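You operate a simulated robot arm through the tools that you are given. There is no shell and no other tool.

Carry out the task below with a simulated two-armed robot. There is one attempt and no reset: what you move stays moved.

JOB
Air the kitchen till the thermometer drops to 21C, then shut the window.
Fine: first turn the grey lock knob to FREE, slide the wooden handle to UP and turn the knob back to LOCK; then turn the window handle to OPEN. Shut it before the room falls two degrees further.

It is judged by the outcome, as a careful person would: the job done as asked, and still so three seconds after it is handed in. It fails if anything else is knocked over, pushed out of place, dropped, spilled or broken.

ROBOT AND FRAMES
Two 7-joint arms with two-finger parallel grippers on one trunk that stands fixed in place. Base frame: the origin is at the foot of the trunk, x ahead of it, y to its left, z up; the work surface is at about z = 910. Readings come in mm, degrees, newtons and seconds.
The left shoulder is at [50, 209, 1346], the right one opposite. With the tool pointing down near the work surface each hand reaches from about 100 to 880 mm from the base axis, measured 20 degrees to its own side. Payload 4.4 kg a hand.
Tool frame (each hand has its own): the origin (TCP) lies between the finger pads and is the grasp point; the fingertips stand 23 mm ahead of it; z points along the fingers, y is the line along which they close. Largest opening 94 mm; finger width 38, thickness 10; the body of the gripper, 54 by 96 mm, starts 39 mm behind the TCP.
Orientation is told as [roll, pitch, yaw] about the base's x, y, z axes, in that order, counted from this pose: with the fingers straight down and closing along the base's y, the tool's x points along the base's -x, its y along +y and its z along -z.

CONTROLS
- The arms move only by the tool send_rows. It takes "left_series", "right_series" or both (then of equal length, played together; a hand with none holds still); each is a list of rows, each an object of numbers (a shift or turn left out is 0, a gripper value left out holds the last): "dx", "dy", "dz": the shift along the tool's x, y, z in m; "rx", "ry", "rz": the turn, a rotation vector about the tool's x, y, z in degrees. In form: [{"dx": .., "dy": .., "dz": .., "rx": .., "ry": .., "rz": ..}, ...]. A call has 1 to 20 rows; each row shifts and turns the commanded pose from where the row before left it, along the tool's axes as they then stand. "left_hand" and "right_hand" are, for a hand that has rows, the closure in counts, from 0 (fully open) to 255 (shut), set as the call begins (left out, the last holds). Each row takes 0.2 s and may step no farther than 50 mm and 8.6 degrees from the row before; otherwise, or with a gripper value out of range, the whole call is refused. A pose out of reach is approached as far as the arm can. The call stops where the force on the tool passes 40 N (or 10 N more than at its start, if that is more) or the arm is blocked; 0.2 s more then pass. Each finger travels about 108 mm/s and halts on what it meets, pressing with about 37 N; the grip force reading is that of the motor and also rises with nothing between the fingers. The clock runs only during rows and for 0.2 s after the last one: add rows that do not move to give the fingers time. The reply holds the time, the measured pose of the TCP, the force on the tool along the base axes, the opening and the grip force, in the units named above and with some noise, with the torque about the TCP (base axes, N m) and any sound that the robot's microphone picked up.
- Cameras (640 x 400 px; columns grow to the right, rows downward): "scene" is now at [143.1, -48.9, 1567.3]; the picture's right is [-0.55, -0.83, 0.00], its down [-0.05, 0.03, -1.00] and it looks along [0.83, -0.55, -0.06] (base axes); focal length 214 px, centre (320, 200). "left" rides on the left gripper at [87, -16, -75] in its tool frame; the picture's right is [0.18, 0.98, 0.00], its down [-0.58, 0.11, -0.81] and it looks along [-0.79, 0.15, 0.59] (tool axes); focal length 243 px, centre (320, 200). "right" rides on the right gripper at [86, 16, -74] in its tool frame; the picture's right is [-0.18, 0.98, 0.00], its down [-0.58, -0.11, -0.81] and it looks along [-0.79, -0.15, 0.59] (tool axes); focal length 243 px, centre (320, 200). There is no depth. A picture from a camera that has moved, and an enlarged one, comes with that camera's place and axes in the base frame and with its lens.
- get_image(camera): a new picture of that camera. The clock stands still meanwhile.
- lift_body(by): slides the trunk up (or, below 0, down) by that many mm; the arms and the scene camera ride with it, the base frame stays. It gives what a move gives, with no picture.
- turn_head(pan, tilt): turns the head with the scene camera to pan (to the left, within 80 degrees either way) and tilt (down, from -29 to 69), counted from straight ahead of the robot. It gives what a move gives.
- zoom(camera, box): a new picture of the part [left, top, right, bottom] of that camera's present view, enlarged. The clock stands still meanwhile.
- job_done(): hands the job in; it is judged then, once.

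Places have to be worked out from the pictures, the camera data and where the tool is seen. Open the grippers and draw the arms clear of the work before you hand the job in, unless the task says otherwise.

The tools are called as a command line: name --argument value ..., lists and objects as JSON in quotes. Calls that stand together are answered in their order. send_rows: Moves the arms, as the interface text tells. Its arguments: {"type":"object","properties":{"left_series":{"type":"array","items":{"type":"object","properties":{"dx":{"type":"number"},"dy":{"type":"number"},"dz":{"type":"number"},"rx":{"type":"number"},"ry":{"type":"number"},"rz":{"type":"number"}}}},"left_hand":{"type":"number"},"right_series":{"type":"array","items":{"type":"object","properties":{"dx":{"type":"number"},"dy":{"type":"number"},"dz":{"type":"number"},"rx":{"type":"number"},"ry":{"type":"number"},"rz":{"type":"number"}}}},"right_hand":{"type":"number"}},"required":[]} The other tools are called the same way: lift_body (by) slides the trunk up or down; turn_head (pan, tilt) turns the head that bears the scene camera; get_image (camera) takes a picture; zoom (camera, box) takes an enlarged picture of a part of a camera's view; job_done () hands the job in.

At the start:

```text
time_s: 0.0
left_ee_pos: [349.8, -56.2, 1578.1]
left_orientation: [0.0, 0.1, 0.1]
left_contact_force: [0.3, 0.6, -0.1]
left_torque: [0.02, 0.0, -0.01]
left_grip_width: 94.0
left_finger_force: 0.0
right_ee_pos: [376.0, -432.3, 1560.6]
right_orientation: [-0.1, -0.1, 0.0]
right_contact_force: [0.0, 0.5, 0.0]
right_torque: [-0.02, 0.0, 0.0]
right_grip_width: 94.1
right_finger_force: 0.0
trunk travel left (down, up): [-425.0, 138.0]
head pan, tilt: [-33.4, 3.6]
```

scene: 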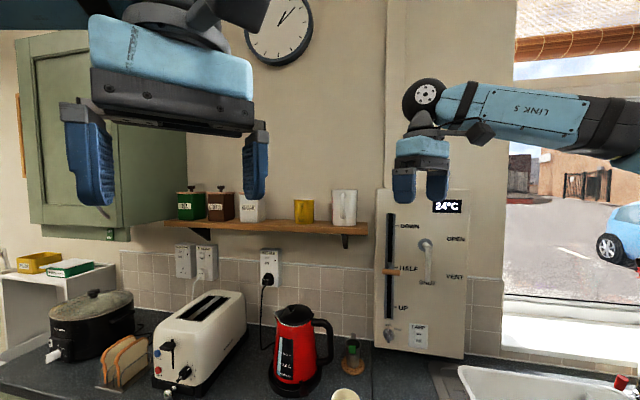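
right: 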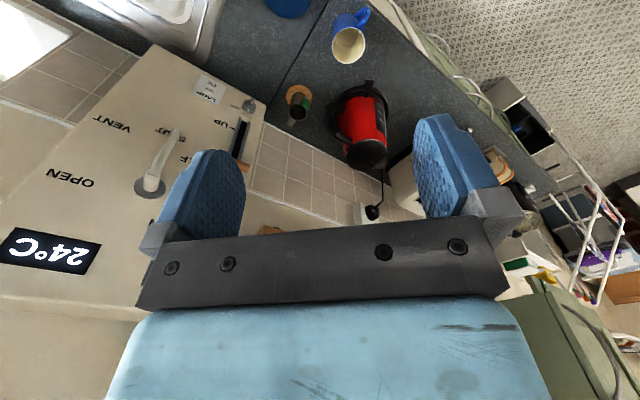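
left: 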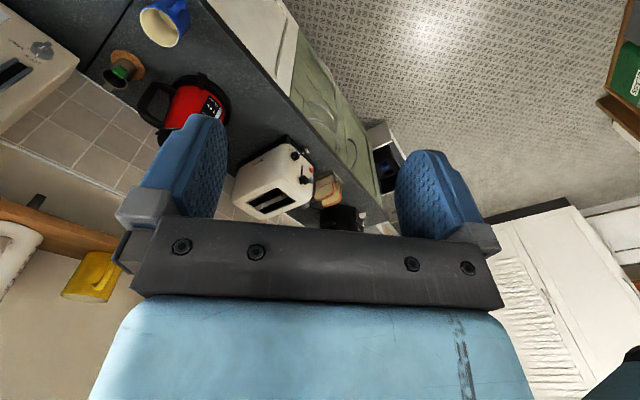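

The scene shows a wall panel with a vertical slider (DOWN/HALF/UP), a window handle (OPEN/VENT/SHUT) and a small knob near the bottom; thermometer reads 24°C. I'll enlarge the panel to read the details.

zoom --camera "scene" --box '[360, 180, 500, 370]'

zoom --camera "right" --box '[0, 40, 280, 310]'

```text
2.11 times, centred on (430, 275) of scene
camera zoom: at [143.1, -48.9, 1567.3], right [-0.55, -0.83, 0.0], down [-0.05, 0.03, -1.0], along [0.83, -0.55, -0.06], focal length 452 px, centre (88, 42)
```

zoom: 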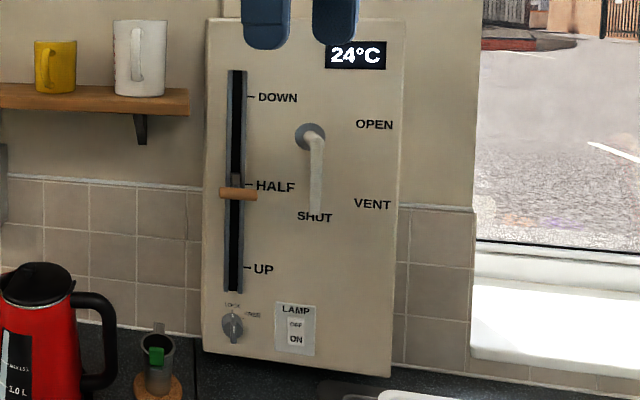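

```text
1.48 times, centred on (140, 175) of right
camera zoom: at [289.2, -416.5, 1635.9], right [0.18, 0.98, 0.0], down [0.58, -0.11, 0.81], along [0.79, -0.15, -0.59], focal length 359 px, centre (587, 237)
```

zoom: 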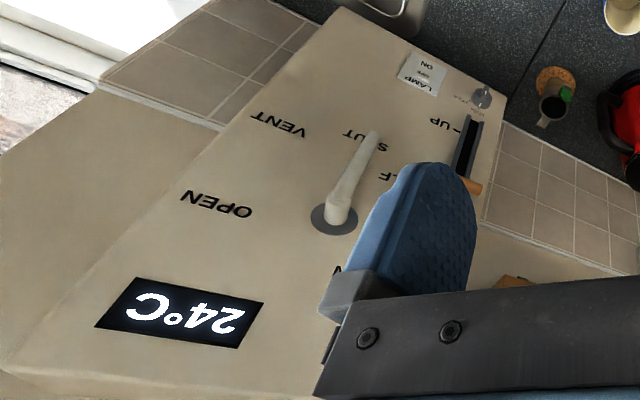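

The handle hub triangulates from the two views to roughly (567, -781, 1358), and the panel stands diagonally on the robot's right. I'll turn the head to face the panel for a better look.

turn_head --pan -52 --tilt 20

get_image --camera "scene"

```text
time_s: 0.8
left_ee_pos: [350.0, -58.4, 1578.9]
left_orientation: [0.0, 0.0, 0.1]
left_contact_force: [0.1, -0.8, 0.5]
left_torque: [-0.02, -0.01, 0.02]
left_grip_width: 93.8
left_finger_force: 0.1
right_ee_pos: [375.8, -431.7, 1560.9]
right_orientation: [0.0, 0.1, 0.0]
right_contact_force: [-0.2, -0.2, 0.1]
right_torque: [-0.03, 0.0, 0.01]
right_grip_width: 94.0
right_finger_force: 0.0
trunk travel left (down, up): [-425.0, 138.0]
head pan, tilt: [-52.0, 20.0]
```

```text
taken
camera scene: at [124.2, -71.9, 1540.8], right [-0.79, -0.62, 0.0], down [-0.21, 0.27, -0.94], along [0.58, -0.74, -0.34], focal length 214 px, centre (320, 200)
```

scene: 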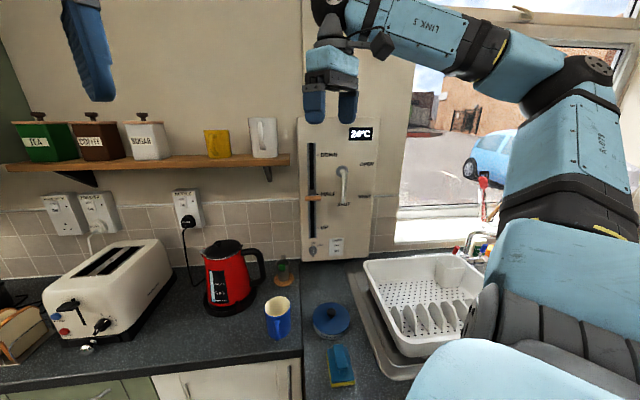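

The panel is now well in view. I'll enlarge it to get precise positions of its features.

zoom --camera "scene" --box '[280, 105, 420, 192]'

zoom --camera "scene" --box '[280, 180, 420, 267]'

zoom --camera "right" --box '[0, 40, 320, 240]'

```text
4.57 times, centred on (350, 148) of scene
camera zoom: at [124.2, -71.9, 1540.8], right [-0.79, -0.62, 0.0], down [-0.21, 0.27, -0.94], along [0.58, -0.74, -0.34], focal length 980 px, centre (183, 435)
```

zoom: 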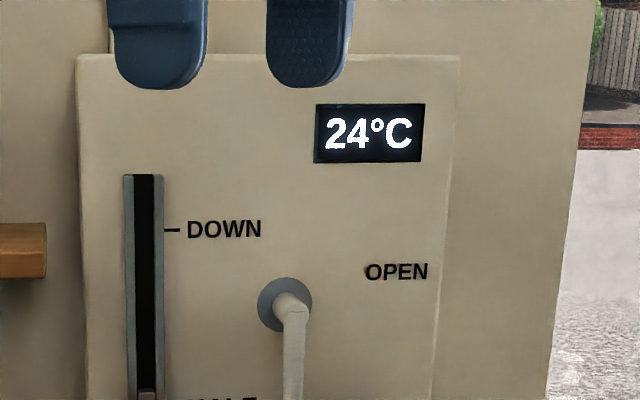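

```text
4.57 times, centred on (350, 224) of scene
camera zoom: at [124.2, -71.9, 1540.8], right [-0.79, -0.62, 0.0], down [-0.21, 0.27, -0.94], along [0.58, -0.74, -0.34], focal length 980 px, centre (183, 93)
```

zoom: 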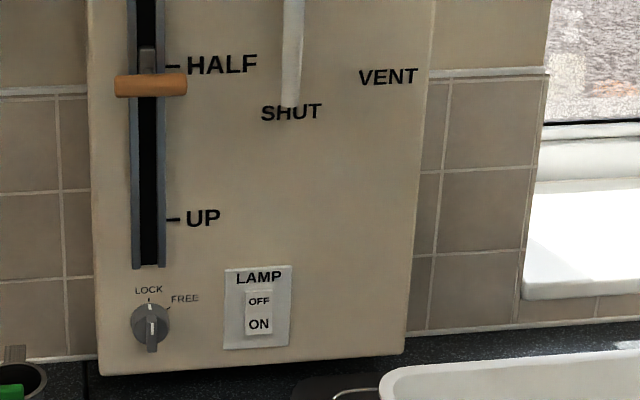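

```text
2.00 times, centred on (160, 140) of right
camera zoom: at [289.2, -416.5, 1635.9], right [0.18, 0.98, 0.0], down [0.58, -0.11, 0.81], along [0.79, -0.15, -0.59], focal length 485 px, centre (640, 320)
```

zoom: 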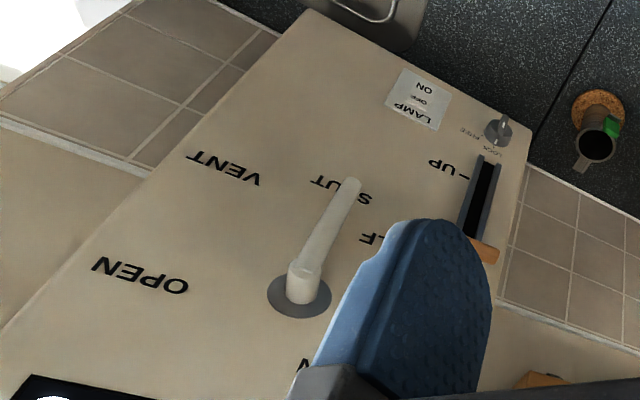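

The panel is a vertical board at 45° (its inward normal about (0.71, -0.71, 0)), front face about 950-970 mm along that normal. The knob pointer is at LOCK (z≈1000), the slider at HALF (z≈1266), lever at SHUT. I'll start orienting the right hand for this panel in free space: first a yaw so its camera ends up above the tool.

send_rows --right_series '[{"rz": -8.4375}, {"rz": -8.4375}, {"rz": -8.4375}, {"rz": -8.4375}, {"rz": -8.4375}, {"rz": -8.4375}, {"rz": -8.4375}, {"rz": -8.4375}, {"rz": -8.4375}, {"rz": -8.4375}, {"rz": -8.4375}, {"rz": -8.4375}, {"rz": -8.4375}, {"rz": -8.4375}, {"rz": -8.4375}, {"rz": -8.4375}]'

```text
time_s: 4.2
left_ee_pos: [350.9, -55.5, 1577.8]
left_orientation: [-0.1, 0.0, 0.0]
left_contact_force: [-0.2, 0.3, 0.3]
left_torque: [-0.04, 0.03, 0.0]
left_grip_width: 94.1
left_finger_force: 0.1
right_ee_pos: [158.3, -221.7, 1529.0]
right_orientation: [0.0, 0.2, 120.7]
right_contact_force: [0.4, 0.7, 0.5]
right_torque: [-0.02, 0.0, 0.0]
right_grip_width: 93.5
right_finger_force: 0.1
right hand out of reach, approached as far as the arm can: row 5, 6, 7, 8, 9, 10, 11, 12, 13, 14, 15, 16
trunk travel left (down, up): [-425.0, 138.0]
head pan, tilt: [-52.0, 20.0]
```

The arm ran out of wrist range with that yaw and drifted back toward the trunk. I'll look before undoing it.

get_image --camera "scene"

get_image --camera "right"

```text
taken
camera scene: at [125.3, -70.5, 1540.6], right [-0.79, -0.62, 0.0], down [-0.21, 0.27, -0.94], along [0.58, -0.74, -0.34], focal length 214 px, centre (320, 200)
```

scene: 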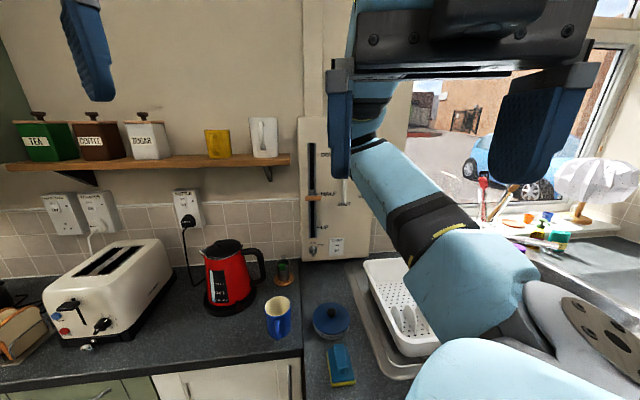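

```text
taken
camera right: at [188.5, -304.7, 1603.7], right [-0.94, -0.34, 0.0], down [-0.2, 0.56, 0.81], along [-0.28, 0.76, -0.59], focal length 243 px, centre (320, 200)
```

right: 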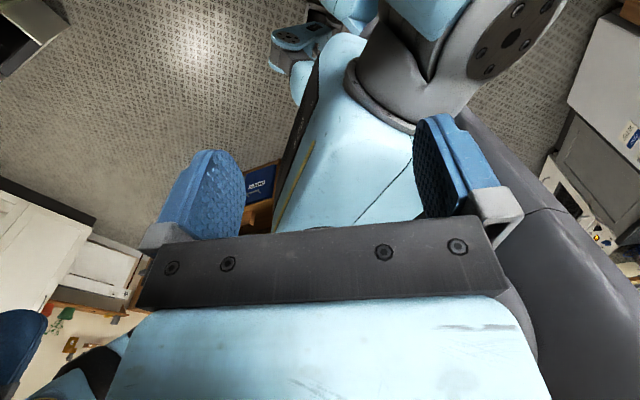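

The hand is back near the trunk but touching nothing. I'll unwind the yaw.

send_rows --right_series '[{"rz": 8.4375}, {"rz": 8.4375}, {"rz": 8.4375}, {"rz": 8.4375}, {"rz": 8.4375}, {"rz": 8.4375}, {"rz": 8.4375}, {"rz": 8.4375}, {"rz": 8.4375}, {"rz": 8.4375}]'

```text
time_s: 6.4
left_ee_pos: [348.7, -56.9, 1577.6]
left_orientation: [-0.1, -0.1, 0.0]
left_contact_force: [-0.1, -1.0, -0.4]
left_torque: [0.01, 0.01, -0.03]
left_grip_width: 94.2
left_finger_force: 0.1
right_ee_pos: [157.0, -224.8, 1528.7]
right_orientation: [-0.1, 0.0, 36.1]
right_contact_force: [0.1, -0.7, 0.0]
right_torque: [0.0, -0.06, -0.03]
right_grip_width: 94.0
right_finger_force: 0.2
trunk travel left (down, up): [-425.0, 138.0]
head pan, tilt: [-52.0, 20.0]
```

The command re-bases at the reached pose. I'll unwind to yaw 0, move back out to about (376, -432, 1561), then yaw to -45° so the hand faces the panel the natural way.

send_rows --right_series '[{"rz": 7.2}, {"rz": 7.2}, {"rz": 7.2}, {"rz": 7.2}, {"rz": 7.2}, {"dx": -0.0313, "dy": -0.0296, "dz": -0.0046}, {"dx": -0.0313, "dy": -0.0296, "dz": -0.0046}, {"dx": -0.0313, "dy": -0.0296, "dz": -0.0046}, {"dx": -0.0313, "dy": -0.0296, "dz": -0.0046}, {"dx": -0.0313, "dy": -0.0296, "dz": -0.0046}, {"dx": -0.0313, "dy": -0.0296, "dz": -0.0046}, {"dx": -0.0313, "dy": -0.0296, "dz": -0.0046}, {"rz": 7.5}, {"rz": 7.5}, {"rz": 7.5}, {"rz": 7.5}, {"rz": 7.5}, {"rz": 7.5}]'

```text
time_s: 10.2
left_ee_pos: [348.6, -56.9, 1575.8]
left_orientation: [-0.1, -0.1, 0.1]
left_contact_force: [-1.1, -0.1, -0.1]
left_torque: [0.03, 0.0, 0.02]
left_grip_width: 94.0
left_finger_force: 0.2
right_ee_pos: [375.7, -429.7, 1560.5]
right_orientation: [0.0, -0.1, -44.9]
right_contact_force: [0.0, 0.0, 0.1]
right_torque: [0.04, 0.01, 0.01]
right_grip_width: 93.7
right_finger_force: 0.1
trunk travel left (down, up): [-425.0, 138.0]
head pan, tilt: [-52.0, 20.0]
```

Yaw -45° was reached cleanly. Now I'll pitch the tool up to horizontal, pointing at the panel, in place.

send_rows --right_series '[{"ry": -8.1818}, {"ry": -8.1818}, {"ry": -8.1818}, {"ry": -8.1818}, {"ry": -8.1818}, {"ry": -8.1818}, {"ry": -8.1818}, {"ry": -8.1818}, {"ry": -8.1818}, {"ry": -8.1818}, {"ry": -8.1818}]'

```text
time_s: 12.6
left_ee_pos: [351.0, -56.8, 1578.6]
left_orientation: [-0.1, 0.0, 0.1]
left_contact_force: [0.2, -0.3, 1.1]
left_torque: [0.01, 0.01, 0.0]
left_grip_width: 93.9
left_finger_force: 0.0
right_ee_pos: [378.5, -429.3, 1560.9]
right_orientation: [174.5, -89.9, 140.7]
right_contact_force: [-0.4, -0.5, -0.3]
right_torque: [0.02, 0.0, 0.0]
right_grip_width: 93.9
right_finger_force: 0.1
trunk travel left (down, up): [-425.0, 138.0]
head pan, tilt: [-52.0, 20.0]
```

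The tool now points horizontally at the panel. Let me see both views.

get_image --camera "right"

get_image --camera "scene"

```text
taken
camera right: at [336.6, -365.9, 1474.7], right [0.69, 0.7, 0.18], down [-0.65, 0.49, 0.58], along [0.31, -0.52, 0.79], focal length 243 px, centre (320, 200)
```

right: 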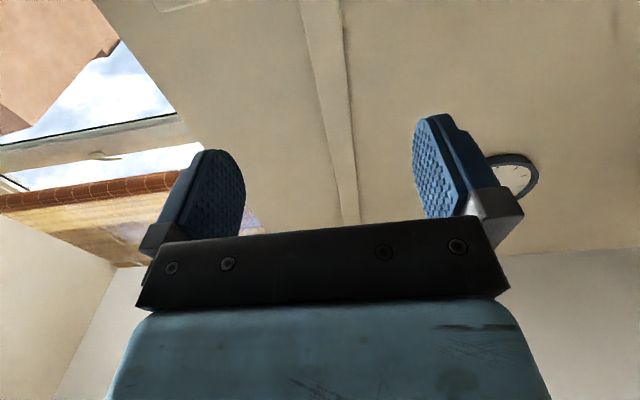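

```text
taken
camera scene: at [124.3, -71.6, 1540.7], right [-0.79, -0.62, 0.0], down [-0.21, 0.27, -0.94], along [0.58, -0.74, -0.34], focal length 214 px, centre (320, 200)
```

scene: 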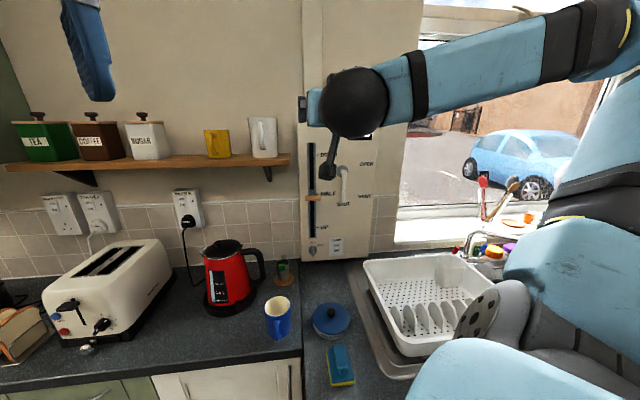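

The arm approaches from the right with the elbow out. I'll test how far the wrist can roll about the tool axis here in free space (needed to keep the camera off the worktop at the low knob).

send_rows --right_series '[{"rz": 8.1818}, {"rz": 8.1818}, {"rz": 8.1818}, {"rz": 8.1818}, {"rz": 8.1818}, {"rz": 8.1818}, {"rz": 8.1818}, {"rz": 8.1818}, {"rz": 8.1818}, {"rz": 8.1818}, {"rz": 8.1818}]'

get_image --camera "right"

```text
time_s: 15.0
left_ee_pos: [349.3, -57.2, 1578.6]
left_orientation: [0.0, 0.0, 0.1]
left_contact_force: [0.7, -0.4, -0.4]
left_torque: [-0.01, 0.03, 0.01]
left_grip_width: 93.8
left_finger_force: 0.0
right_ee_pos: [376.0, -429.8, 1560.4]
right_orientation: [90.0, 0.0, -134.7]
right_contact_force: [0.1, 0.1, -0.5]
right_torque: [-0.01, 0.02, -0.03]
right_grip_width: 93.9
right_finger_force: 0.0
trunk travel left (down, up): [-425.0, 138.0]
head pan, tilt: [-52.0, 20.0]
```

```text
taken
camera right: at [385.3, -316.1, 1577.4], right [-0.13, -0.13, 0.98], down [-0.98, 0.16, -0.11], along [-0.14, -0.98, -0.15], focal length 243 px, centre (320, 200)
```

right: 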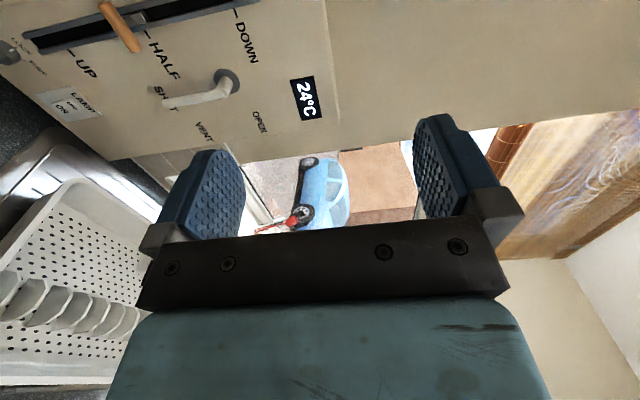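

This roll works and gives a clear view of the panel from the left. I'll enlarge for precise triangulation.

zoom --camera "right" --box '[0, 0, 160, 100]'

zoom --camera "right" --box '[140, 20, 340, 145]'

```text
4.00 times, centred on (80, 50) of right
camera zoom: at [385.3, -316.1, 1577.4], right [-0.13, -0.13, 0.98], down [-0.98, 0.16, -0.11], along [-0.14, -0.98, -0.15], focal length 970 px, centre (1280, 800)
```

zoom: 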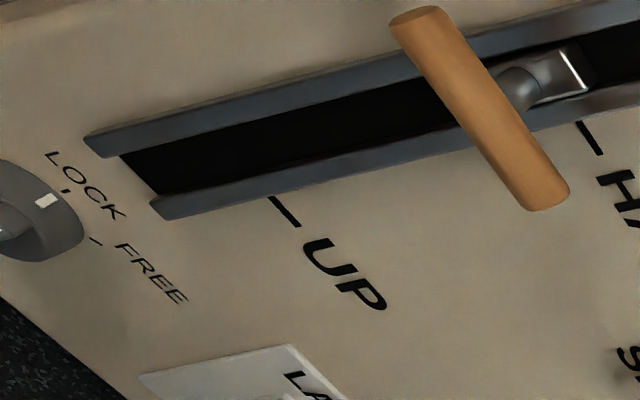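

```text
3.20 times, centred on (240, 82) of right
camera zoom: at [385.3, -316.1, 1577.4], right [-0.13, -0.13, 0.98], down [-0.98, 0.16, -0.11], along [-0.14, -0.98, -0.15], focal length 776 px, centre (576, 576)
```

zoom: 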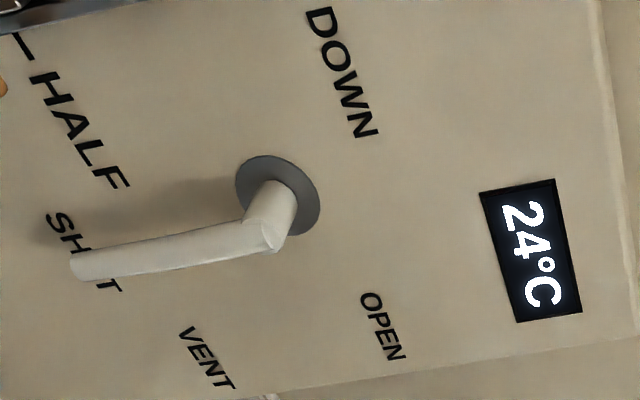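

Panel front plane is at n≈951 mm (along (0.707,-0.707,0)); wooden bar at about n=905, s=31, z=1268; UP tick z≈1119; knob about z≈1005; lever tip about n=904, s=150, z=1250. I'll check whether the wrist can roll on further (camera on top).

send_rows --right_series '[{"rz": 8.1818}, {"rz": 8.1818}, {"rz": 8.1818}, {"rz": 8.1818}, {"rz": 8.1818}, {"rz": 8.1818}, {"rz": 8.1818}, {"rz": 8.1818}, {"rz": 8.1818}, {"rz": 8.1818}, {"rz": 8.1818}]'

get_image --camera "right"

get_image --camera "scene"

```text
time_s: 17.4
left_ee_pos: [349.1, -57.5, 1579.0]
left_orientation: [-0.1, 0.0, 0.1]
left_contact_force: [0.1, 0.4, -0.8]
left_torque: [-0.01, 0.01, 0.02]
left_grip_width: 94.0
left_finger_force: 0.0
right_ee_pos: [377.4, -430.1, 1560.2]
right_orientation: [-124.1, 89.9, 11.1]
right_contact_force: [0.1, 0.4, -0.1]
right_torque: [0.01, -0.03, 0.0]
right_grip_width: 93.9
right_finger_force: 0.0
trunk travel left (down, up): [-425.0, 138.0]
head pan, tilt: [-52.0, 20.0]
```

```text
taken
camera right: at [313.0, -389.4, 1648.0], right [-0.69, -0.7, -0.19], down [-0.49, 0.65, -0.58], along [0.53, -0.31, -0.79], focal length 243 px, centre (320, 200)
```

right: 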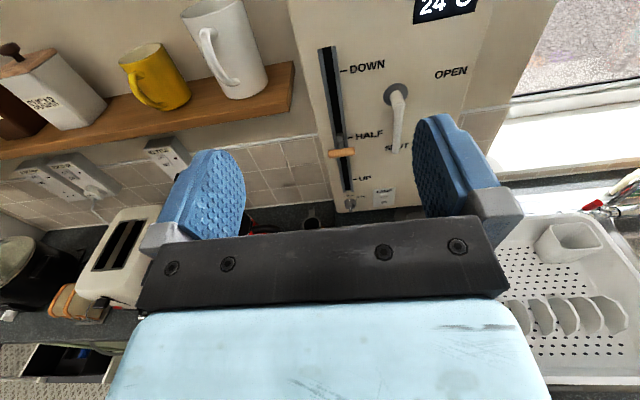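

```text
taken
camera scene: at [124.2, -72.1, 1540.7], right [-0.79, -0.62, 0.0], down [-0.21, 0.27, -0.94], along [0.58, -0.74, -0.34], focal length 214 px, centre (320, 200)
```

scene: 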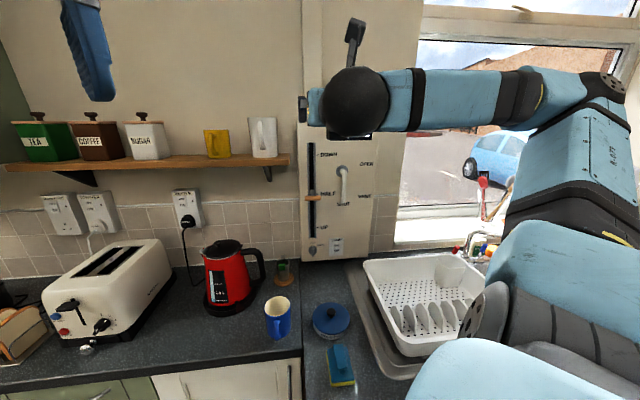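

Camera-on-top orientation is reachable. I'll check the extra 51° roll needed for the knob turn, still in free space, then come back.

send_rows --right_series '[{"rz": 8.5}, {"rz": 8.5}, {"rz": 8.5}, {"rz": 8.5}, {"rz": 8.5}, {"rz": 8.5}, {"rz": 8.5}]'

```text
time_s: 19.0
left_ee_pos: [349.2, -58.1, 1578.0]
left_orientation: [-0.1, 0.0, 0.1]
left_contact_force: [-0.3, 0.6, -0.3]
left_torque: [-0.02, -0.01, -0.03]
left_grip_width: 94.0
left_finger_force: 0.1
right_ee_pos: [377.5, -429.7, 1560.8]
right_orientation: [-90.0, 30.4, 45.1]
right_contact_force: [0.1, 0.0, 0.2]
right_torque: [0.01, 0.0, 0.02]
right_grip_width: 94.1
right_finger_force: 0.0
trunk travel left (down, up): [-425.0, 138.0]
head pan, tilt: [-52.0, 20.0]
```

The roll range suffices. I'll roll back and lower the hand along the panel (at a safe 380 mm standoff) to z≈1160, then look.

send_rows --right_series '[{"rz": -8.5}, {"rz": -8.5}, {"rz": -8.5}, {"rz": -8.5}, {"rz": -8.5}, {"rz": -8.5}, {"rz": -8.5}, {"dx": -0.05}, {"dx": -0.05}, {"dx": -0.05}, {"dx": -0.05}, {"dx": -0.05}, {"dx": -0.05}, {"dx": -0.05}, {"dx": -0.05}]'

get_image --camera "scene"

get_image --camera "right"

```text
time_s: 22.2
left_ee_pos: [352.1, -57.5, 1576.6]
left_orientation: [-0.1, 0.1, 0.1]
left_contact_force: [0.8, -0.4, 0.6]
left_torque: [-0.01, 0.04, -0.01]
left_grip_width: 94.2
left_finger_force: 0.1
right_ee_pos: [455.6, -439.8, 1195.2]
right_orientation: [54.1, 89.8, -170.7]
right_contact_force: [0.9, -0.2, 0.2]
right_torque: [0.0, -0.02, 0.0]
right_grip_width: 94.1
right_finger_force: 0.0
right hand out of reach, approached as far as the arm can: row 8, 9, 10, 11, 12
trunk travel left (down, up): [-425.0, 138.0]
head pan, tilt: [-52.0, 20.0]
```

```text
taken
camera scene: at [126.5, -72.9, 1540.4], right [-0.79, -0.62, 0.0], down [-0.21, 0.27, -0.94], along [0.58, -0.74, -0.34], focal length 214 px, centre (320, 200)
```

scene: 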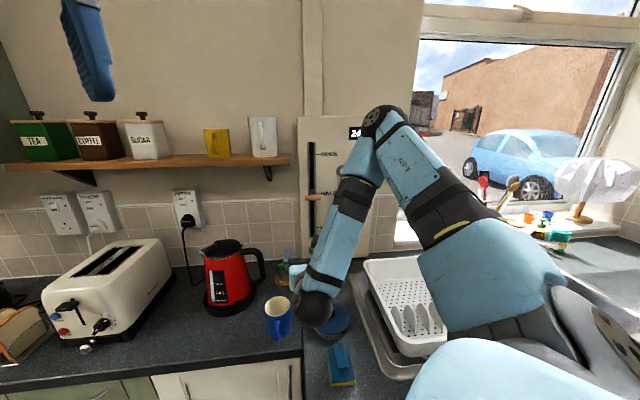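

```text
taken
camera right: at [390.5, -398.4, 1283.3], right [-0.69, -0.7, -0.18], down [-0.5, 0.65, -0.58], along [0.52, -0.31, -0.79], focal length 243 px, centre (320, 200)
```

right: 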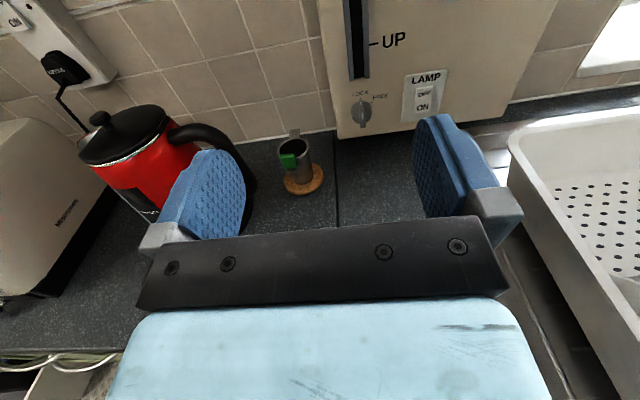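

The elbow is now up and the hand hangs from above – good for the low knob. Let me zoom in on the knob from this camera.

zoom --camera "right" --box '[280, 40, 480, 165]'

zoom --camera "right" --box '[320, 70, 400, 145]'

```text
3.20 times, centred on (380, 102) of right
camera zoom: at [390.5, -398.4, 1283.3], right [-0.69, -0.7, -0.18], down [-0.5, 0.65, -0.58], along [0.52, -0.31, -0.79], focal length 776 px, centre (128, 512)
```

zoom: 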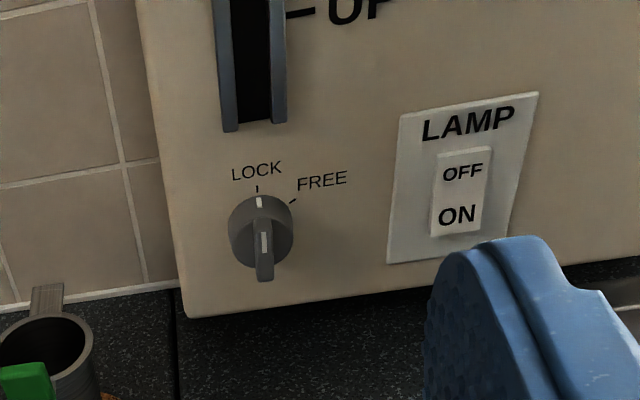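

```text
5.33 times, centred on (360, 108) of right
camera zoom: at [390.5, -398.4, 1283.3], right [-0.69, -0.7, -0.18], down [-0.5, 0.65, -0.58], along [0.52, -0.31, -0.79], focal length 1294 px, centre (107, 693)
```

zoom: 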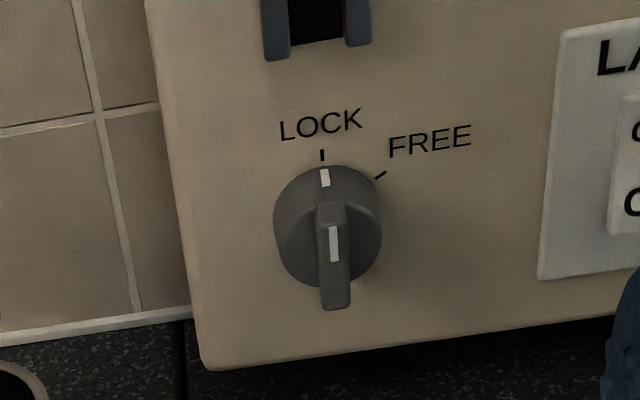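

Knob centre is about s=32, z=1013, with its bar protruding ~20–25 mm; FREE lies about 60° clockwise of LOCK. The small pot on the cork mat is about 125 mm to the left. I'll move to a pre-grasp standoff in front of the knob with fingers partly closed.

send_rows --right_series '[{"dz": 0.042, "dy": 0.0108}, {"dz": 0.042, "dy": 0.0108}, {"dz": 0.042, "dy": 0.0108}, {"dz": 0.042, "dy": 0.0108}, {"dx": -0.0365}, {"dx": -0.0365}, {"dx": -0.0365}, {"dx": -0.0365}, {"dx": -0.0365}, {}]' --right_hand 119

get_image --camera "right"

get_image --camera "scene"

```text
time_s: 24.4
left_ee_pos: [350.6, -56.7, 1577.3]
left_orientation: [0.0, 0.0, 0.1]
left_contact_force: [0.0, 0.2, 0.6]
left_torque: [-0.02, -0.01, -0.01]
left_grip_width: 94.0
left_finger_force: 0.0
right_ee_pos: [534.6, -576.1, 1074.2]
right_orientation: [13.2, 89.7, 145.2]
right_contact_force: [0.2, 0.4, 0.4]
right_torque: [0.0, -0.01, 0.0]
right_grip_width: 50.1
right_finger_force: 0.0
right hand out of reach, approached as far as the arm can: row 3, 4, 5, 6, 9
trunk travel left (down, up): [-425.0, 138.0]
head pan, tilt: [-52.0, 20.0]
```

```text
taken
camera right: at [473.0, -531.7, 1161.0], right [-0.73, -0.66, -0.18], down [-0.46, 0.67, -0.58], along [0.5, -0.34, -0.79], focal length 243 px, centre (320, 200)
```

right: 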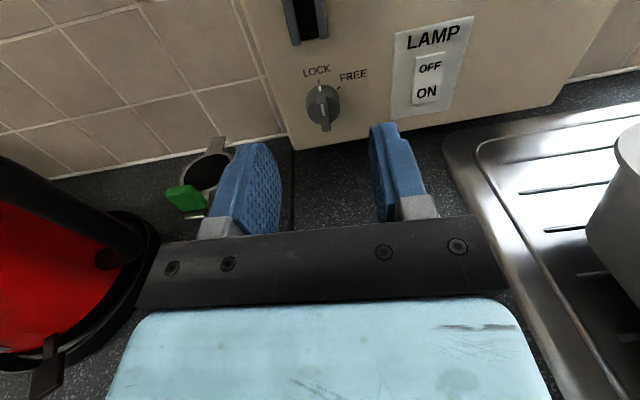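

```text
taken
camera scene: at [124.4, -72.0, 1540.7], right [-0.79, -0.62, 0.0], down [-0.21, 0.27, -0.94], along [0.58, -0.74, -0.34], focal length 214 px, centre (320, 200)
```

scene: 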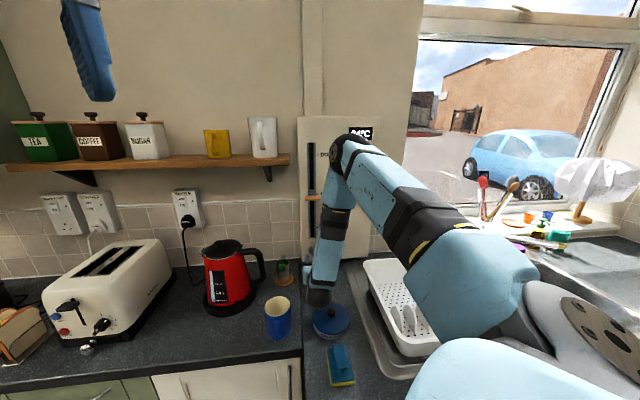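

The hand drifted slightly (yaw -48°, z=1074) because of a joint limit. I'll straighten the yaw and continue down in small steps to see whether it can reach.

send_rows --right_series '[{"rx": 3.2}, {"dx": -0.02}, {"dx": -0.02}, {"dx": -0.02}, {}]'

```text
time_s: 25.6
left_ee_pos: [348.9, -57.7, 1576.2]
left_orientation: [-0.1, 0.0, 0.2]
left_contact_force: [-0.6, 0.2, 0.5]
left_torque: [0.0, 0.0, 0.0]
left_grip_width: 93.9
left_finger_force: 0.1
right_ee_pos: [534.9, -575.2, 1074.7]
right_orientation: [13.7, 89.9, 145.7]
right_contact_force: [0.7, 0.3, -1.3]
right_torque: [-0.01, 0.04, 0.03]
right_grip_width: 50.1
right_finger_force: 0.1
right hand out of reach, approached as far as the arm can: row 1, 2, 3, 4
trunk travel left (down, up): [-425.0, 138.0]
head pan, tilt: [-52.0, 20.0]
```

The camera-up roll sits at a wrist limit in this elbow-up posture. I'll back off a little and roll the hand to the camera-down side, where the wrist has range; later I'll tilt the tool slightly downward so the camera clears the worktop.

send_rows --right_series '[{"dz": -0.04, "rz": -8.5}, {"rz": -8.5}, {"rz": -8.5}, {"rz": -8.5}, {"rz": -8.5}, {"rz": -8.5}, {"rz": -8.5}, {"rz": -8.5}, {"rz": -8.5}, {"rz": -8.5}, {"rz": -8.5}]'

get_image --camera "right"

```text
time_s: 28.0
left_ee_pos: [350.5, -57.0, 1577.9]
left_orientation: [-0.2, 0.0, 0.0]
left_contact_force: [0.3, 0.1, -0.1]
left_torque: [0.0, 0.01, -0.02]
left_grip_width: 94.1
left_finger_force: 0.2
right_ee_pos: [506.5, -548.5, 1076.6]
right_orientation: [89.8, -3.7, -138.1]
right_contact_force: [0.0, 0.2, 0.7]
right_torque: [0.03, -0.04, 0.0]
right_grip_width: 49.8
right_finger_force: 0.0
right hand out of reach, approached as far as the arm can: row 1
trunk travel left (down, up): [-425.0, 138.0]
head pan, tilt: [-52.0, 20.0]
```

```text
taken
camera right: at [522.0, -433.8, 1088.8], right [-0.09, -0.08, 0.99], down [-0.98, 0.21, -0.07], along [-0.2, -0.97, -0.1], focal length 243 px, centre (320, 200)
```

right: 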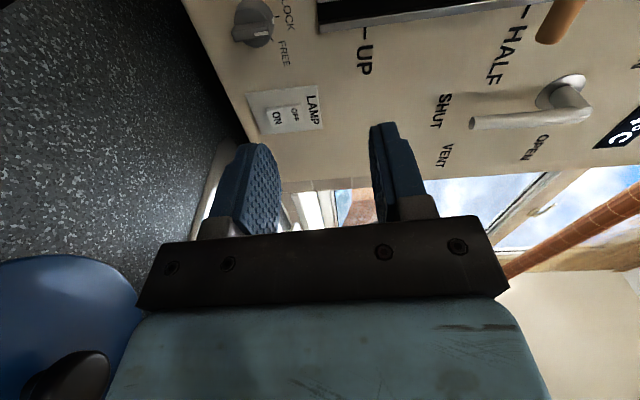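

Good – the wrist moves freely again. I'll correct the yaw, roll on to the camera-down orientation, and tilt the tool 15° downward.

send_rows --right_series '[{"ry": 3.2}, {"rz": -7.86}, {"rz": -7.86}, {"rz": -7.86}, {"rz": -7.86}, {"rz": -7.86}, {"rz": -7.86}, {"rz": -7.86}, {"rz": -7.86}, {"rz": -7.86}, {"rz": -7.86}, {"rz": -7.86}, {"ry": 7.5}, {"ry": 7.5}]'

get_image --camera "right"

get_image --camera "scene"

```text
time_s: 29.6
left_ee_pos: [347.7, -55.2, 1578.1]
left_orientation: [-0.2, -0.1, 0.1]
left_contact_force: [0.8, -0.5, -1.0]
left_torque: [0.01, 0.05, -0.01]
left_grip_width: 93.5
left_finger_force: 0.0
right_ee_pos: [509.6, -545.3, 1084.6]
right_orientation: [90.9, -48.8, -138.8]
right_contact_force: [-7.3, 1.5, 34.2]
right_torque: [4.05, 0.28, 0.92]
right_grip_width: 50.0
right_finger_force: 0.0
right hand out of reach, approached as far as the arm can: row 1
trunk travel left (down, up): [-425.0, 138.0]
head pan, tilt: [-52.0, 20.0]
stopped in row 8 (right hand): the force on the tool passed its limit at 46 N (the readings are from after the stop); the commanded pose is now the measured one
```

```text
taken
camera right: at [510.9, -444.4, 1030.2], right [0.45, 0.42, 0.79], down [-0.89, 0.29, 0.36], along [-0.08, -0.86, 0.51], focal length 243 px, centre (320, 200)
```

right: 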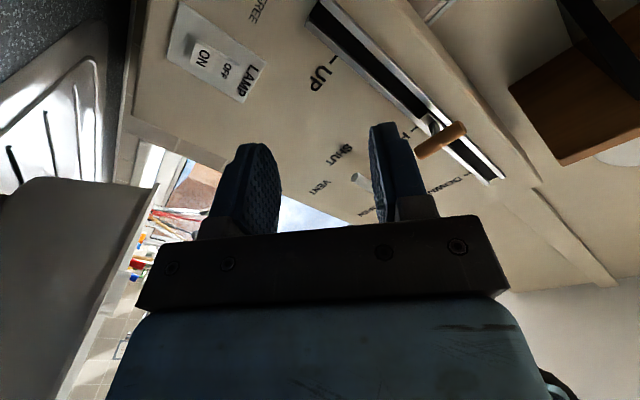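

```text
taken
camera scene: at [122.3, -70.2, 1541.3], right [-0.79, -0.62, 0.0], down [-0.21, 0.27, -0.94], along [0.58, -0.74, -0.34], focal length 214 px, centre (320, 200)
```

scene: 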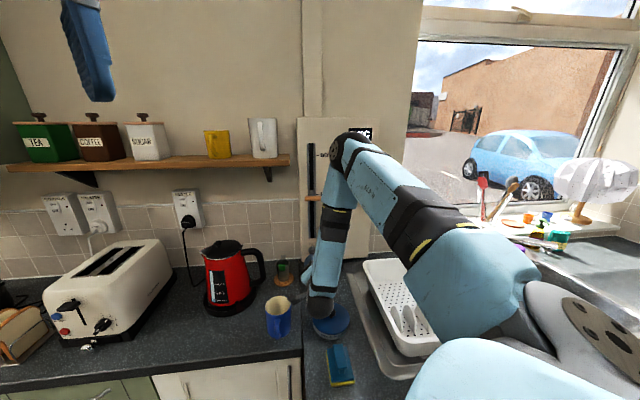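

A contact: ~34 N upward acting at about (515, -427) – the gripper's camera has come down on the rim of the blue mug. I'll lift straight up at once.

send_rows --right_series '[{"dx": -0.0076, "dy": 0.0066}, {"dx": -0.015, "dy": 0.0133}, {"dx": -0.03, "dy": 0.0265}, {"dx": -0.03, "dy": 0.0265}]'

get_image --camera "scene"

zoom --camera "scene" --box '[230, 240, 370, 390]'

```text
time_s: 30.6
left_ee_pos: [347.3, -56.7, 1577.9]
left_orientation: [0.0, -0.1, 0.1]
left_contact_force: [0.8, -0.3, -0.1]
left_torque: [0.01, -0.03, -0.01]
left_grip_width: 93.9
left_finger_force: 0.1
right_ee_pos: [509.0, -544.6, 1191.8]
right_orientation: [90.6, -49.3, -138.5]
right_contact_force: [1.1, 0.3, -0.1]
right_torque: [0.05, 0.02, 0.0]
right_grip_width: 50.1
right_finger_force: 0.0
trunk travel left (down, up): [-425.0, 138.0]
head pan, tilt: [-52.0, 20.0]
```

```text
taken
camera scene: at [122.7, -71.4, 1540.8], right [-0.79, -0.62, 0.0], down [-0.21, 0.27, -0.94], along [0.58, -0.74, -0.34], focal length 214 px, centre (320, 200)
```

scene: 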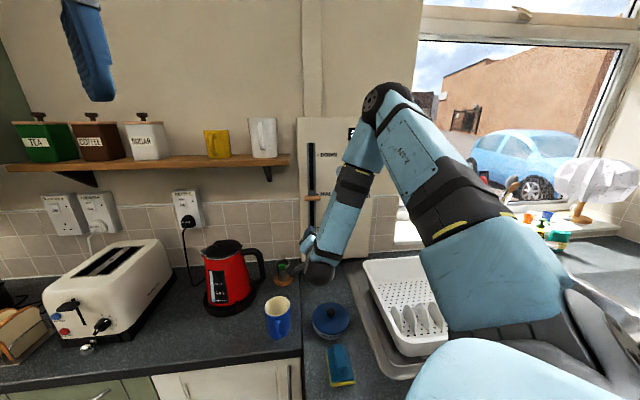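

```text
2.67 times, centred on (300, 315) of scene
camera zoom: at [122.7, -71.4, 1540.8], right [-0.79, -0.62, 0.0], down [-0.21, 0.27, -0.94], along [0.58, -0.74, -0.34], focal length 572 px, centre (373, -107)
```

zoom: 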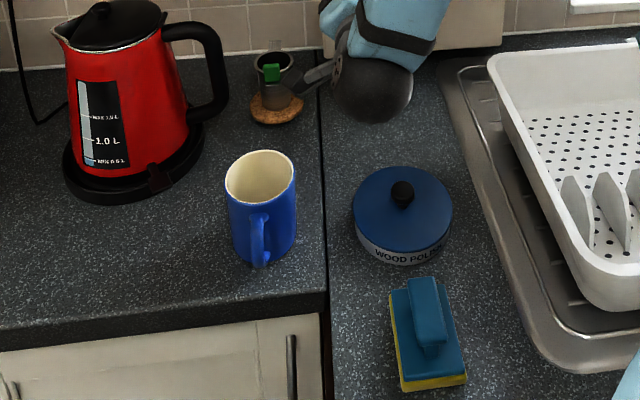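

The mug still stands where it was. Staying at z≈1190 (well clear of it), I'll finish the roll, straighten the yaw and tilt the tool 15° downward.

send_rows --right_series '[{"rz": -8.24}, {"rz": -8.24}, {"rz": -8.24}, {"rz": -8.24}, {"rz": -8.24}, {"rx": -2.7}, {"ry": 7.5}, {"ry": 7.5}, {}]'

get_image --camera "right"

```text
time_s: 32.6
left_ee_pos: [350.5, -57.9, 1577.3]
left_orientation: [-0.1, 0.1, 0.1]
left_contact_force: [0.0, 1.1, 0.1]
left_torque: [-0.01, 0.01, 0.02]
left_grip_width: 94.0
left_finger_force: 0.0
right_ee_pos: [504.8, -545.9, 1185.3]
right_orientation: [-2.3, -75.2, -43.2]
right_contact_force: [-0.6, -0.3, 0.2]
right_torque: [0.03, 0.0, 0.02]
right_grip_width: 49.9
right_finger_force: 0.1
right hand out of reach, approached as far as the arm can: row 6
trunk travel left (down, up): [-425.0, 138.0]
head pan, tilt: [-52.0, 20.0]
```

```text
taken
camera right: at [449.8, -467.7, 1121.9], right [0.73, 0.66, 0.17], down [-0.52, 0.38, 0.77], along [0.44, -0.65, 0.62], focal length 243 px, centre (320, 200)
```

right: 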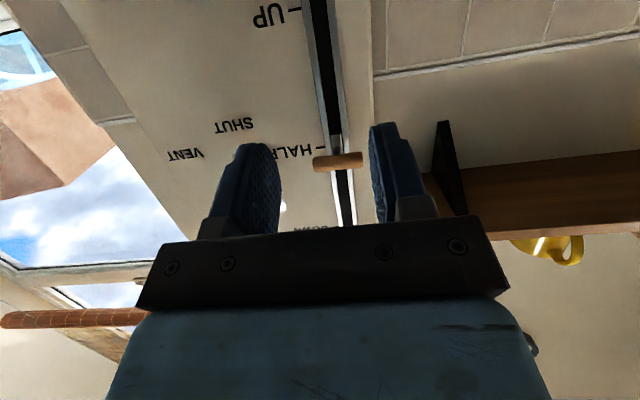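

The yaw is 3° off (acceptable). I'll advance toward the panel at this height to n≈850 in front of the slot, above the knob.

send_rows --right_series '[{"dx": -0.0092, "dz": 0.0345}, {"dx": -0.0092, "dz": 0.0345}, {"dx": -0.0092, "dz": 0.0345}, {}]'

get_image --camera "scene"

```text
time_s: 33.6
left_ee_pos: [349.4, -56.9, 1578.1]
left_orientation: [-0.1, 0.0, 0.0]
left_contact_force: [-0.3, -0.6, -0.5]
left_torque: [0.0, 0.01, 0.01]
left_grip_width: 93.9
left_finger_force: 0.0
right_ee_pos: [579.2, -621.9, 1187.8]
right_orientation: [-2.0, -75.3, -43.3]
right_contact_force: [0.1, -0.5, 0.4]
right_torque: [0.02, -0.02, -0.01]
right_grip_width: 49.9
right_finger_force: 0.0
trunk travel left (down, up): [-425.0, 138.0]
head pan, tilt: [-52.0, 20.0]
```

```text
taken
camera scene: at [124.0, -71.9, 1540.7], right [-0.79, -0.62, 0.0], down [-0.21, 0.27, -0.94], along [0.58, -0.74, -0.34], focal length 214 px, centre (320, 200)
```

scene: 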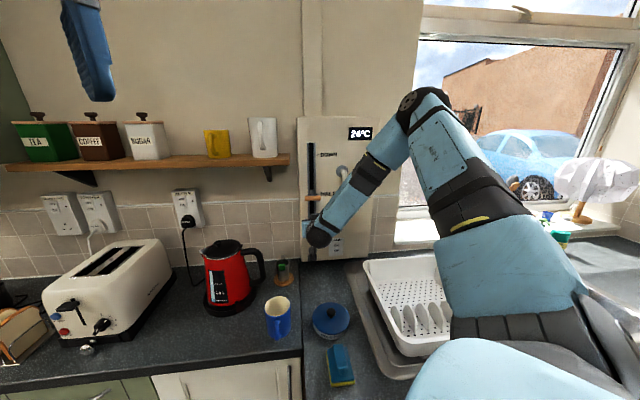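

Tracking is clean here. I'll retry the small yaw fix and descend in front of the panel toward the knob's height (z≈1040).

send_rows --right_series '[{"rx": -2.7}, {"dx": 0.0357, "dz": 0.0095}, {"dx": 0.0357, "dz": 0.0095}, {"dx": 0.0357, "dz": 0.0095}, {"dx": 0.0357, "dz": 0.0095}, {}]'

get_image --camera "right"

get_image --camera "scene"

```text
time_s: 35.0
left_ee_pos: [349.7, -57.9, 1577.6]
left_orientation: [-0.2, 0.1, 0.1]
left_contact_force: [-0.1, -0.4, -0.8]
left_torque: [0.01, 0.01, 0.04]
left_grip_width: 93.8
left_finger_force: 0.0
right_ee_pos: [560.3, -612.5, 1184.6]
right_orientation: [-0.7, -76.0, -43.8]
right_contact_force: [-0.9, -0.7, -0.2]
right_torque: [0.0, -0.01, -0.02]
right_grip_width: 50.2
right_finger_force: 0.1
right hand out of reach, approached as far as the arm can: row 2, 3, 4, 5
trunk travel left (down, up): [-425.0, 138.0]
head pan, tilt: [-52.0, 20.0]
```

```text
taken
camera right: at [505.0, -536.0, 1119.7], right [0.72, 0.67, 0.18], down [-0.53, 0.38, 0.76], along [0.44, -0.64, 0.63], focal length 243 px, centre (320, 200)
```

right: 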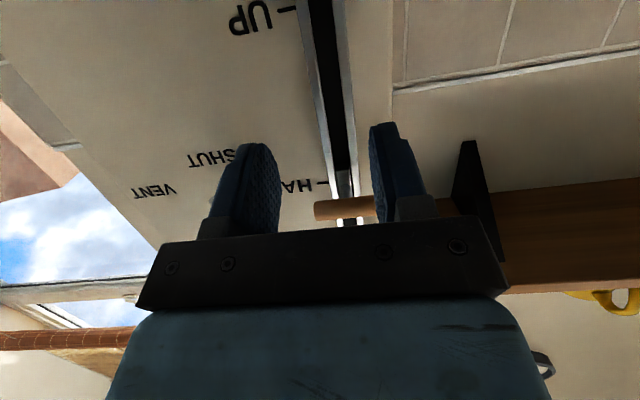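

```text
taken
camera scene: at [123.8, -72.4, 1540.7], right [-0.79, -0.62, 0.0], down [-0.21, 0.27, -0.94], along [0.58, -0.74, -0.34], focal length 214 px, centre (320, 200)
```

scene: 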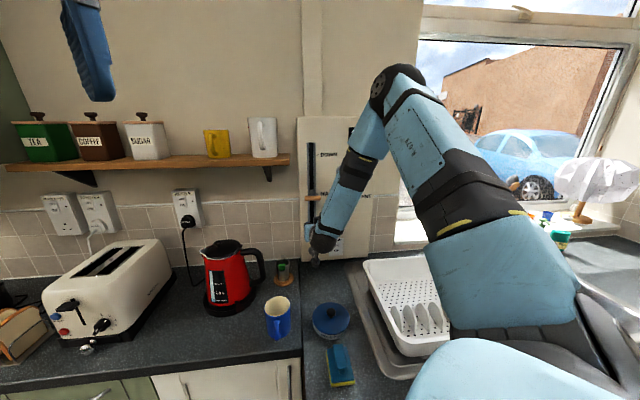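

Descending with the arm alone runs into a joint limit, but the trunk can carry the arm down rigidly. Hand is at n≈829, s≈37, z=1185; nothing lies under it, so I'll lower the trunk by 150 mm.

lift_body --by -150

get_image --camera "scene"

get_image --camera "right"

```text
time_s: 36.8
left_ee_pos: [348.9, -57.8, 1427.7]
left_orientation: [-0.1, 0.0, 0.1]
left_contact_force: [0.7, 0.4, -0.3]
left_torque: [0.0, 0.02, 0.03]
left_grip_width: 93.9
left_finger_force: 0.0
right_ee_pos: [560.5, -612.2, 1035.1]
right_orientation: [-0.9, -76.0, -43.6]
right_contact_force: [-0.9, 0.0, -0.1]
right_torque: [-0.01, 0.02, -0.01]
right_grip_width: 50.1
right_finger_force: 0.1
trunk travel left (down, up): [-275.0, 288.0]
head pan, tilt: [-52.0, 20.0]
```

```text
taken
camera scene: at [123.9, -71.9, 1390.8], right [-0.79, -0.62, 0.0], down [-0.21, 0.27, -0.94], along [0.58, -0.74, -0.34], focal length 214 px, centre (320, 200)
```

scene: 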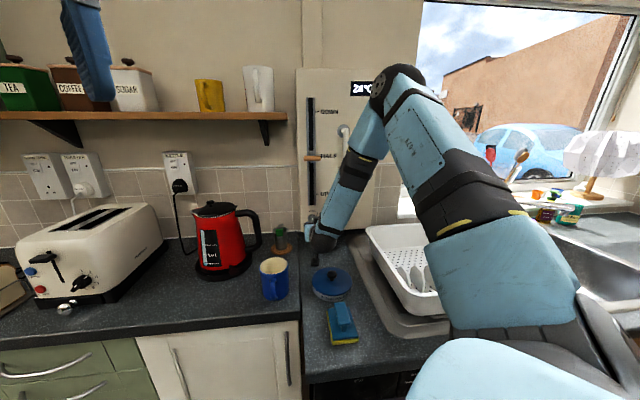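

```text
taken
camera right: at [505.1, -535.7, 969.9], right [0.72, 0.67, 0.17], down [-0.53, 0.38, 0.76], along [0.44, -0.64, 0.63], focal length 243 px, centre (320, 200)
```

right: 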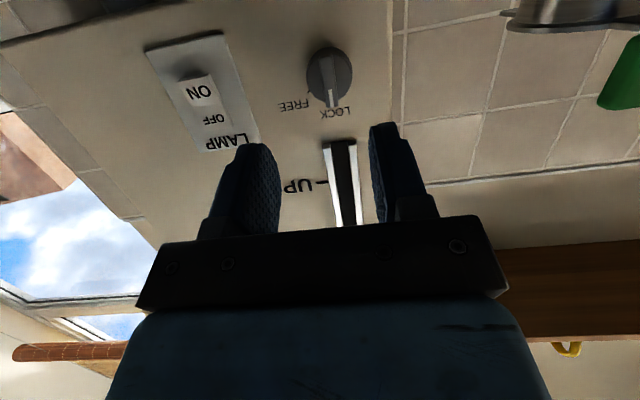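

The trunk move worked perfectly and the knob is in view. I'll zoom in on it.

zoom --camera "right" --box '[260, 20, 420, 140]'

zoom --camera "scene" --box '[250, 190, 380, 320]'

```text
3.33 times, centred on (340, 80) of right
camera zoom: at [505.1, -535.7, 969.9], right [0.72, 0.67, 0.17], down [-0.53, 0.38, 0.76], along [0.44, -0.64, 0.63], focal length 809 px, centre (253, 600)
```

zoom: 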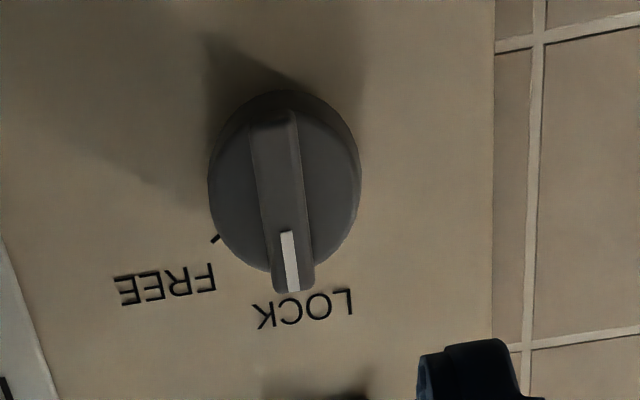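

```text
3.08 times, centred on (315, 255) of scene
camera zoom: at [123.9, -71.9, 1390.8], right [-0.79, -0.62, 0.0], down [-0.21, 0.27, -0.94], along [0.58, -0.74, -0.34], focal length 660 px, centre (335, 31)
```

zoom: 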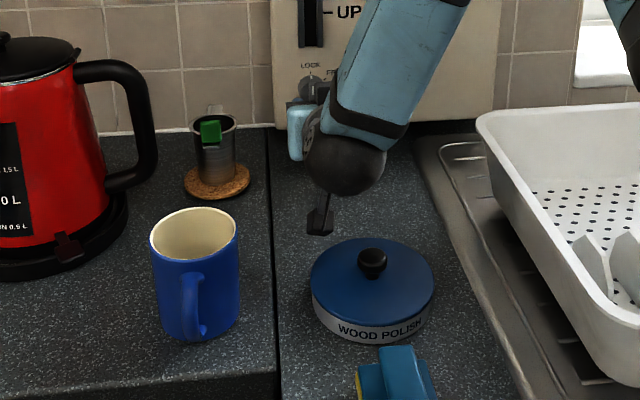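

Knob axis is at about s=31, z=1015; bar ~9 mm thick, its front at n≈930, disc face ≈941. I'll reduce the tilt by 5° and approach to n≈890 in line with the knob.

send_rows --right_series '[{"ry": -5}, {"dx": 0.0034, "dy": 0.0018, "dz": 0.021}, {"dx": 0.0034, "dy": 0.0018, "dz": 0.021}, {"dx": 0.0034, "dy": 0.0018, "dz": 0.021}, {}]'

get_image --camera "right"

```text
time_s: 38.0
left_ee_pos: [348.8, -57.0, 1427.8]
left_orientation: [-0.1, 0.0, 0.1]
left_contact_force: [-0.4, 0.5, 0.2]
left_torque: [0.01, 0.05, 0.0]
left_grip_width: 94.1
left_finger_force: 0.0
right_ee_pos: [610.1, -639.3, 1028.5]
right_orientation: [-2.0, -81.1, -43.2]
right_contact_force: [-0.1, 0.3, 0.3]
right_torque: [0.0, -0.01, -0.02]
right_grip_width: 50.0
right_finger_force: 0.0
right hand out of reach, approached as far as the arm can: row 2, 3
trunk travel left (down, up): [-275.0, 288.0]
head pan, tilt: [-52.0, 20.0]
```

```text
taken
camera right: at [559.7, -566.5, 954.6], right [0.72, 0.67, 0.18], down [-0.57, 0.43, 0.7], along [0.4, -0.6, 0.69], focal length 243 px, centre (320, 200)
```

right: 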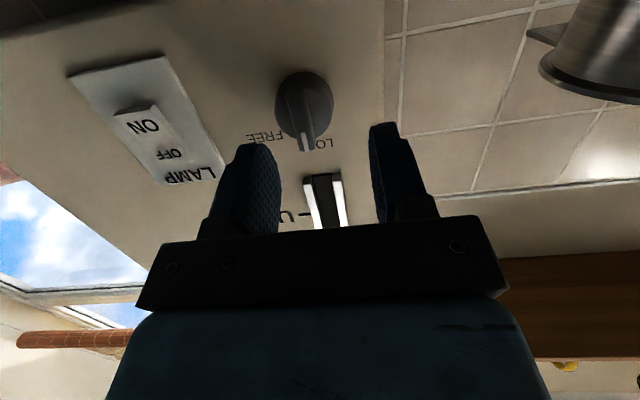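

The hand ended about 10 mm left and 13 mm high of the knob axis. Zooming to refine before correcting.

zoom --camera "right" --box '[230, 50, 390, 170]'

```text
3.33 times, centred on (310, 110) of right
camera zoom: at [559.7, -566.5, 954.6], right [0.72, 0.67, 0.18], down [-0.57, 0.43, 0.7], along [0.4, -0.6, 0.69], focal length 809 px, centre (353, 500)
```

zoom: 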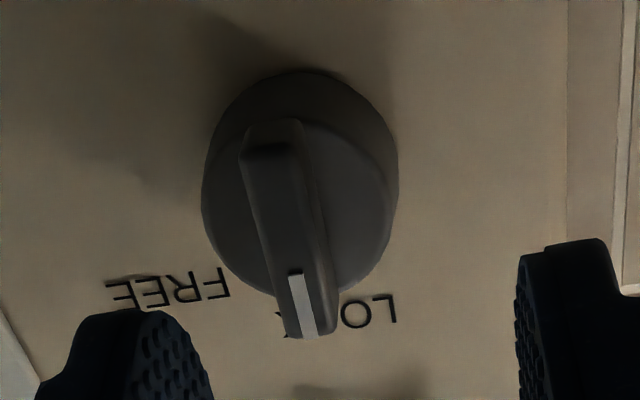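

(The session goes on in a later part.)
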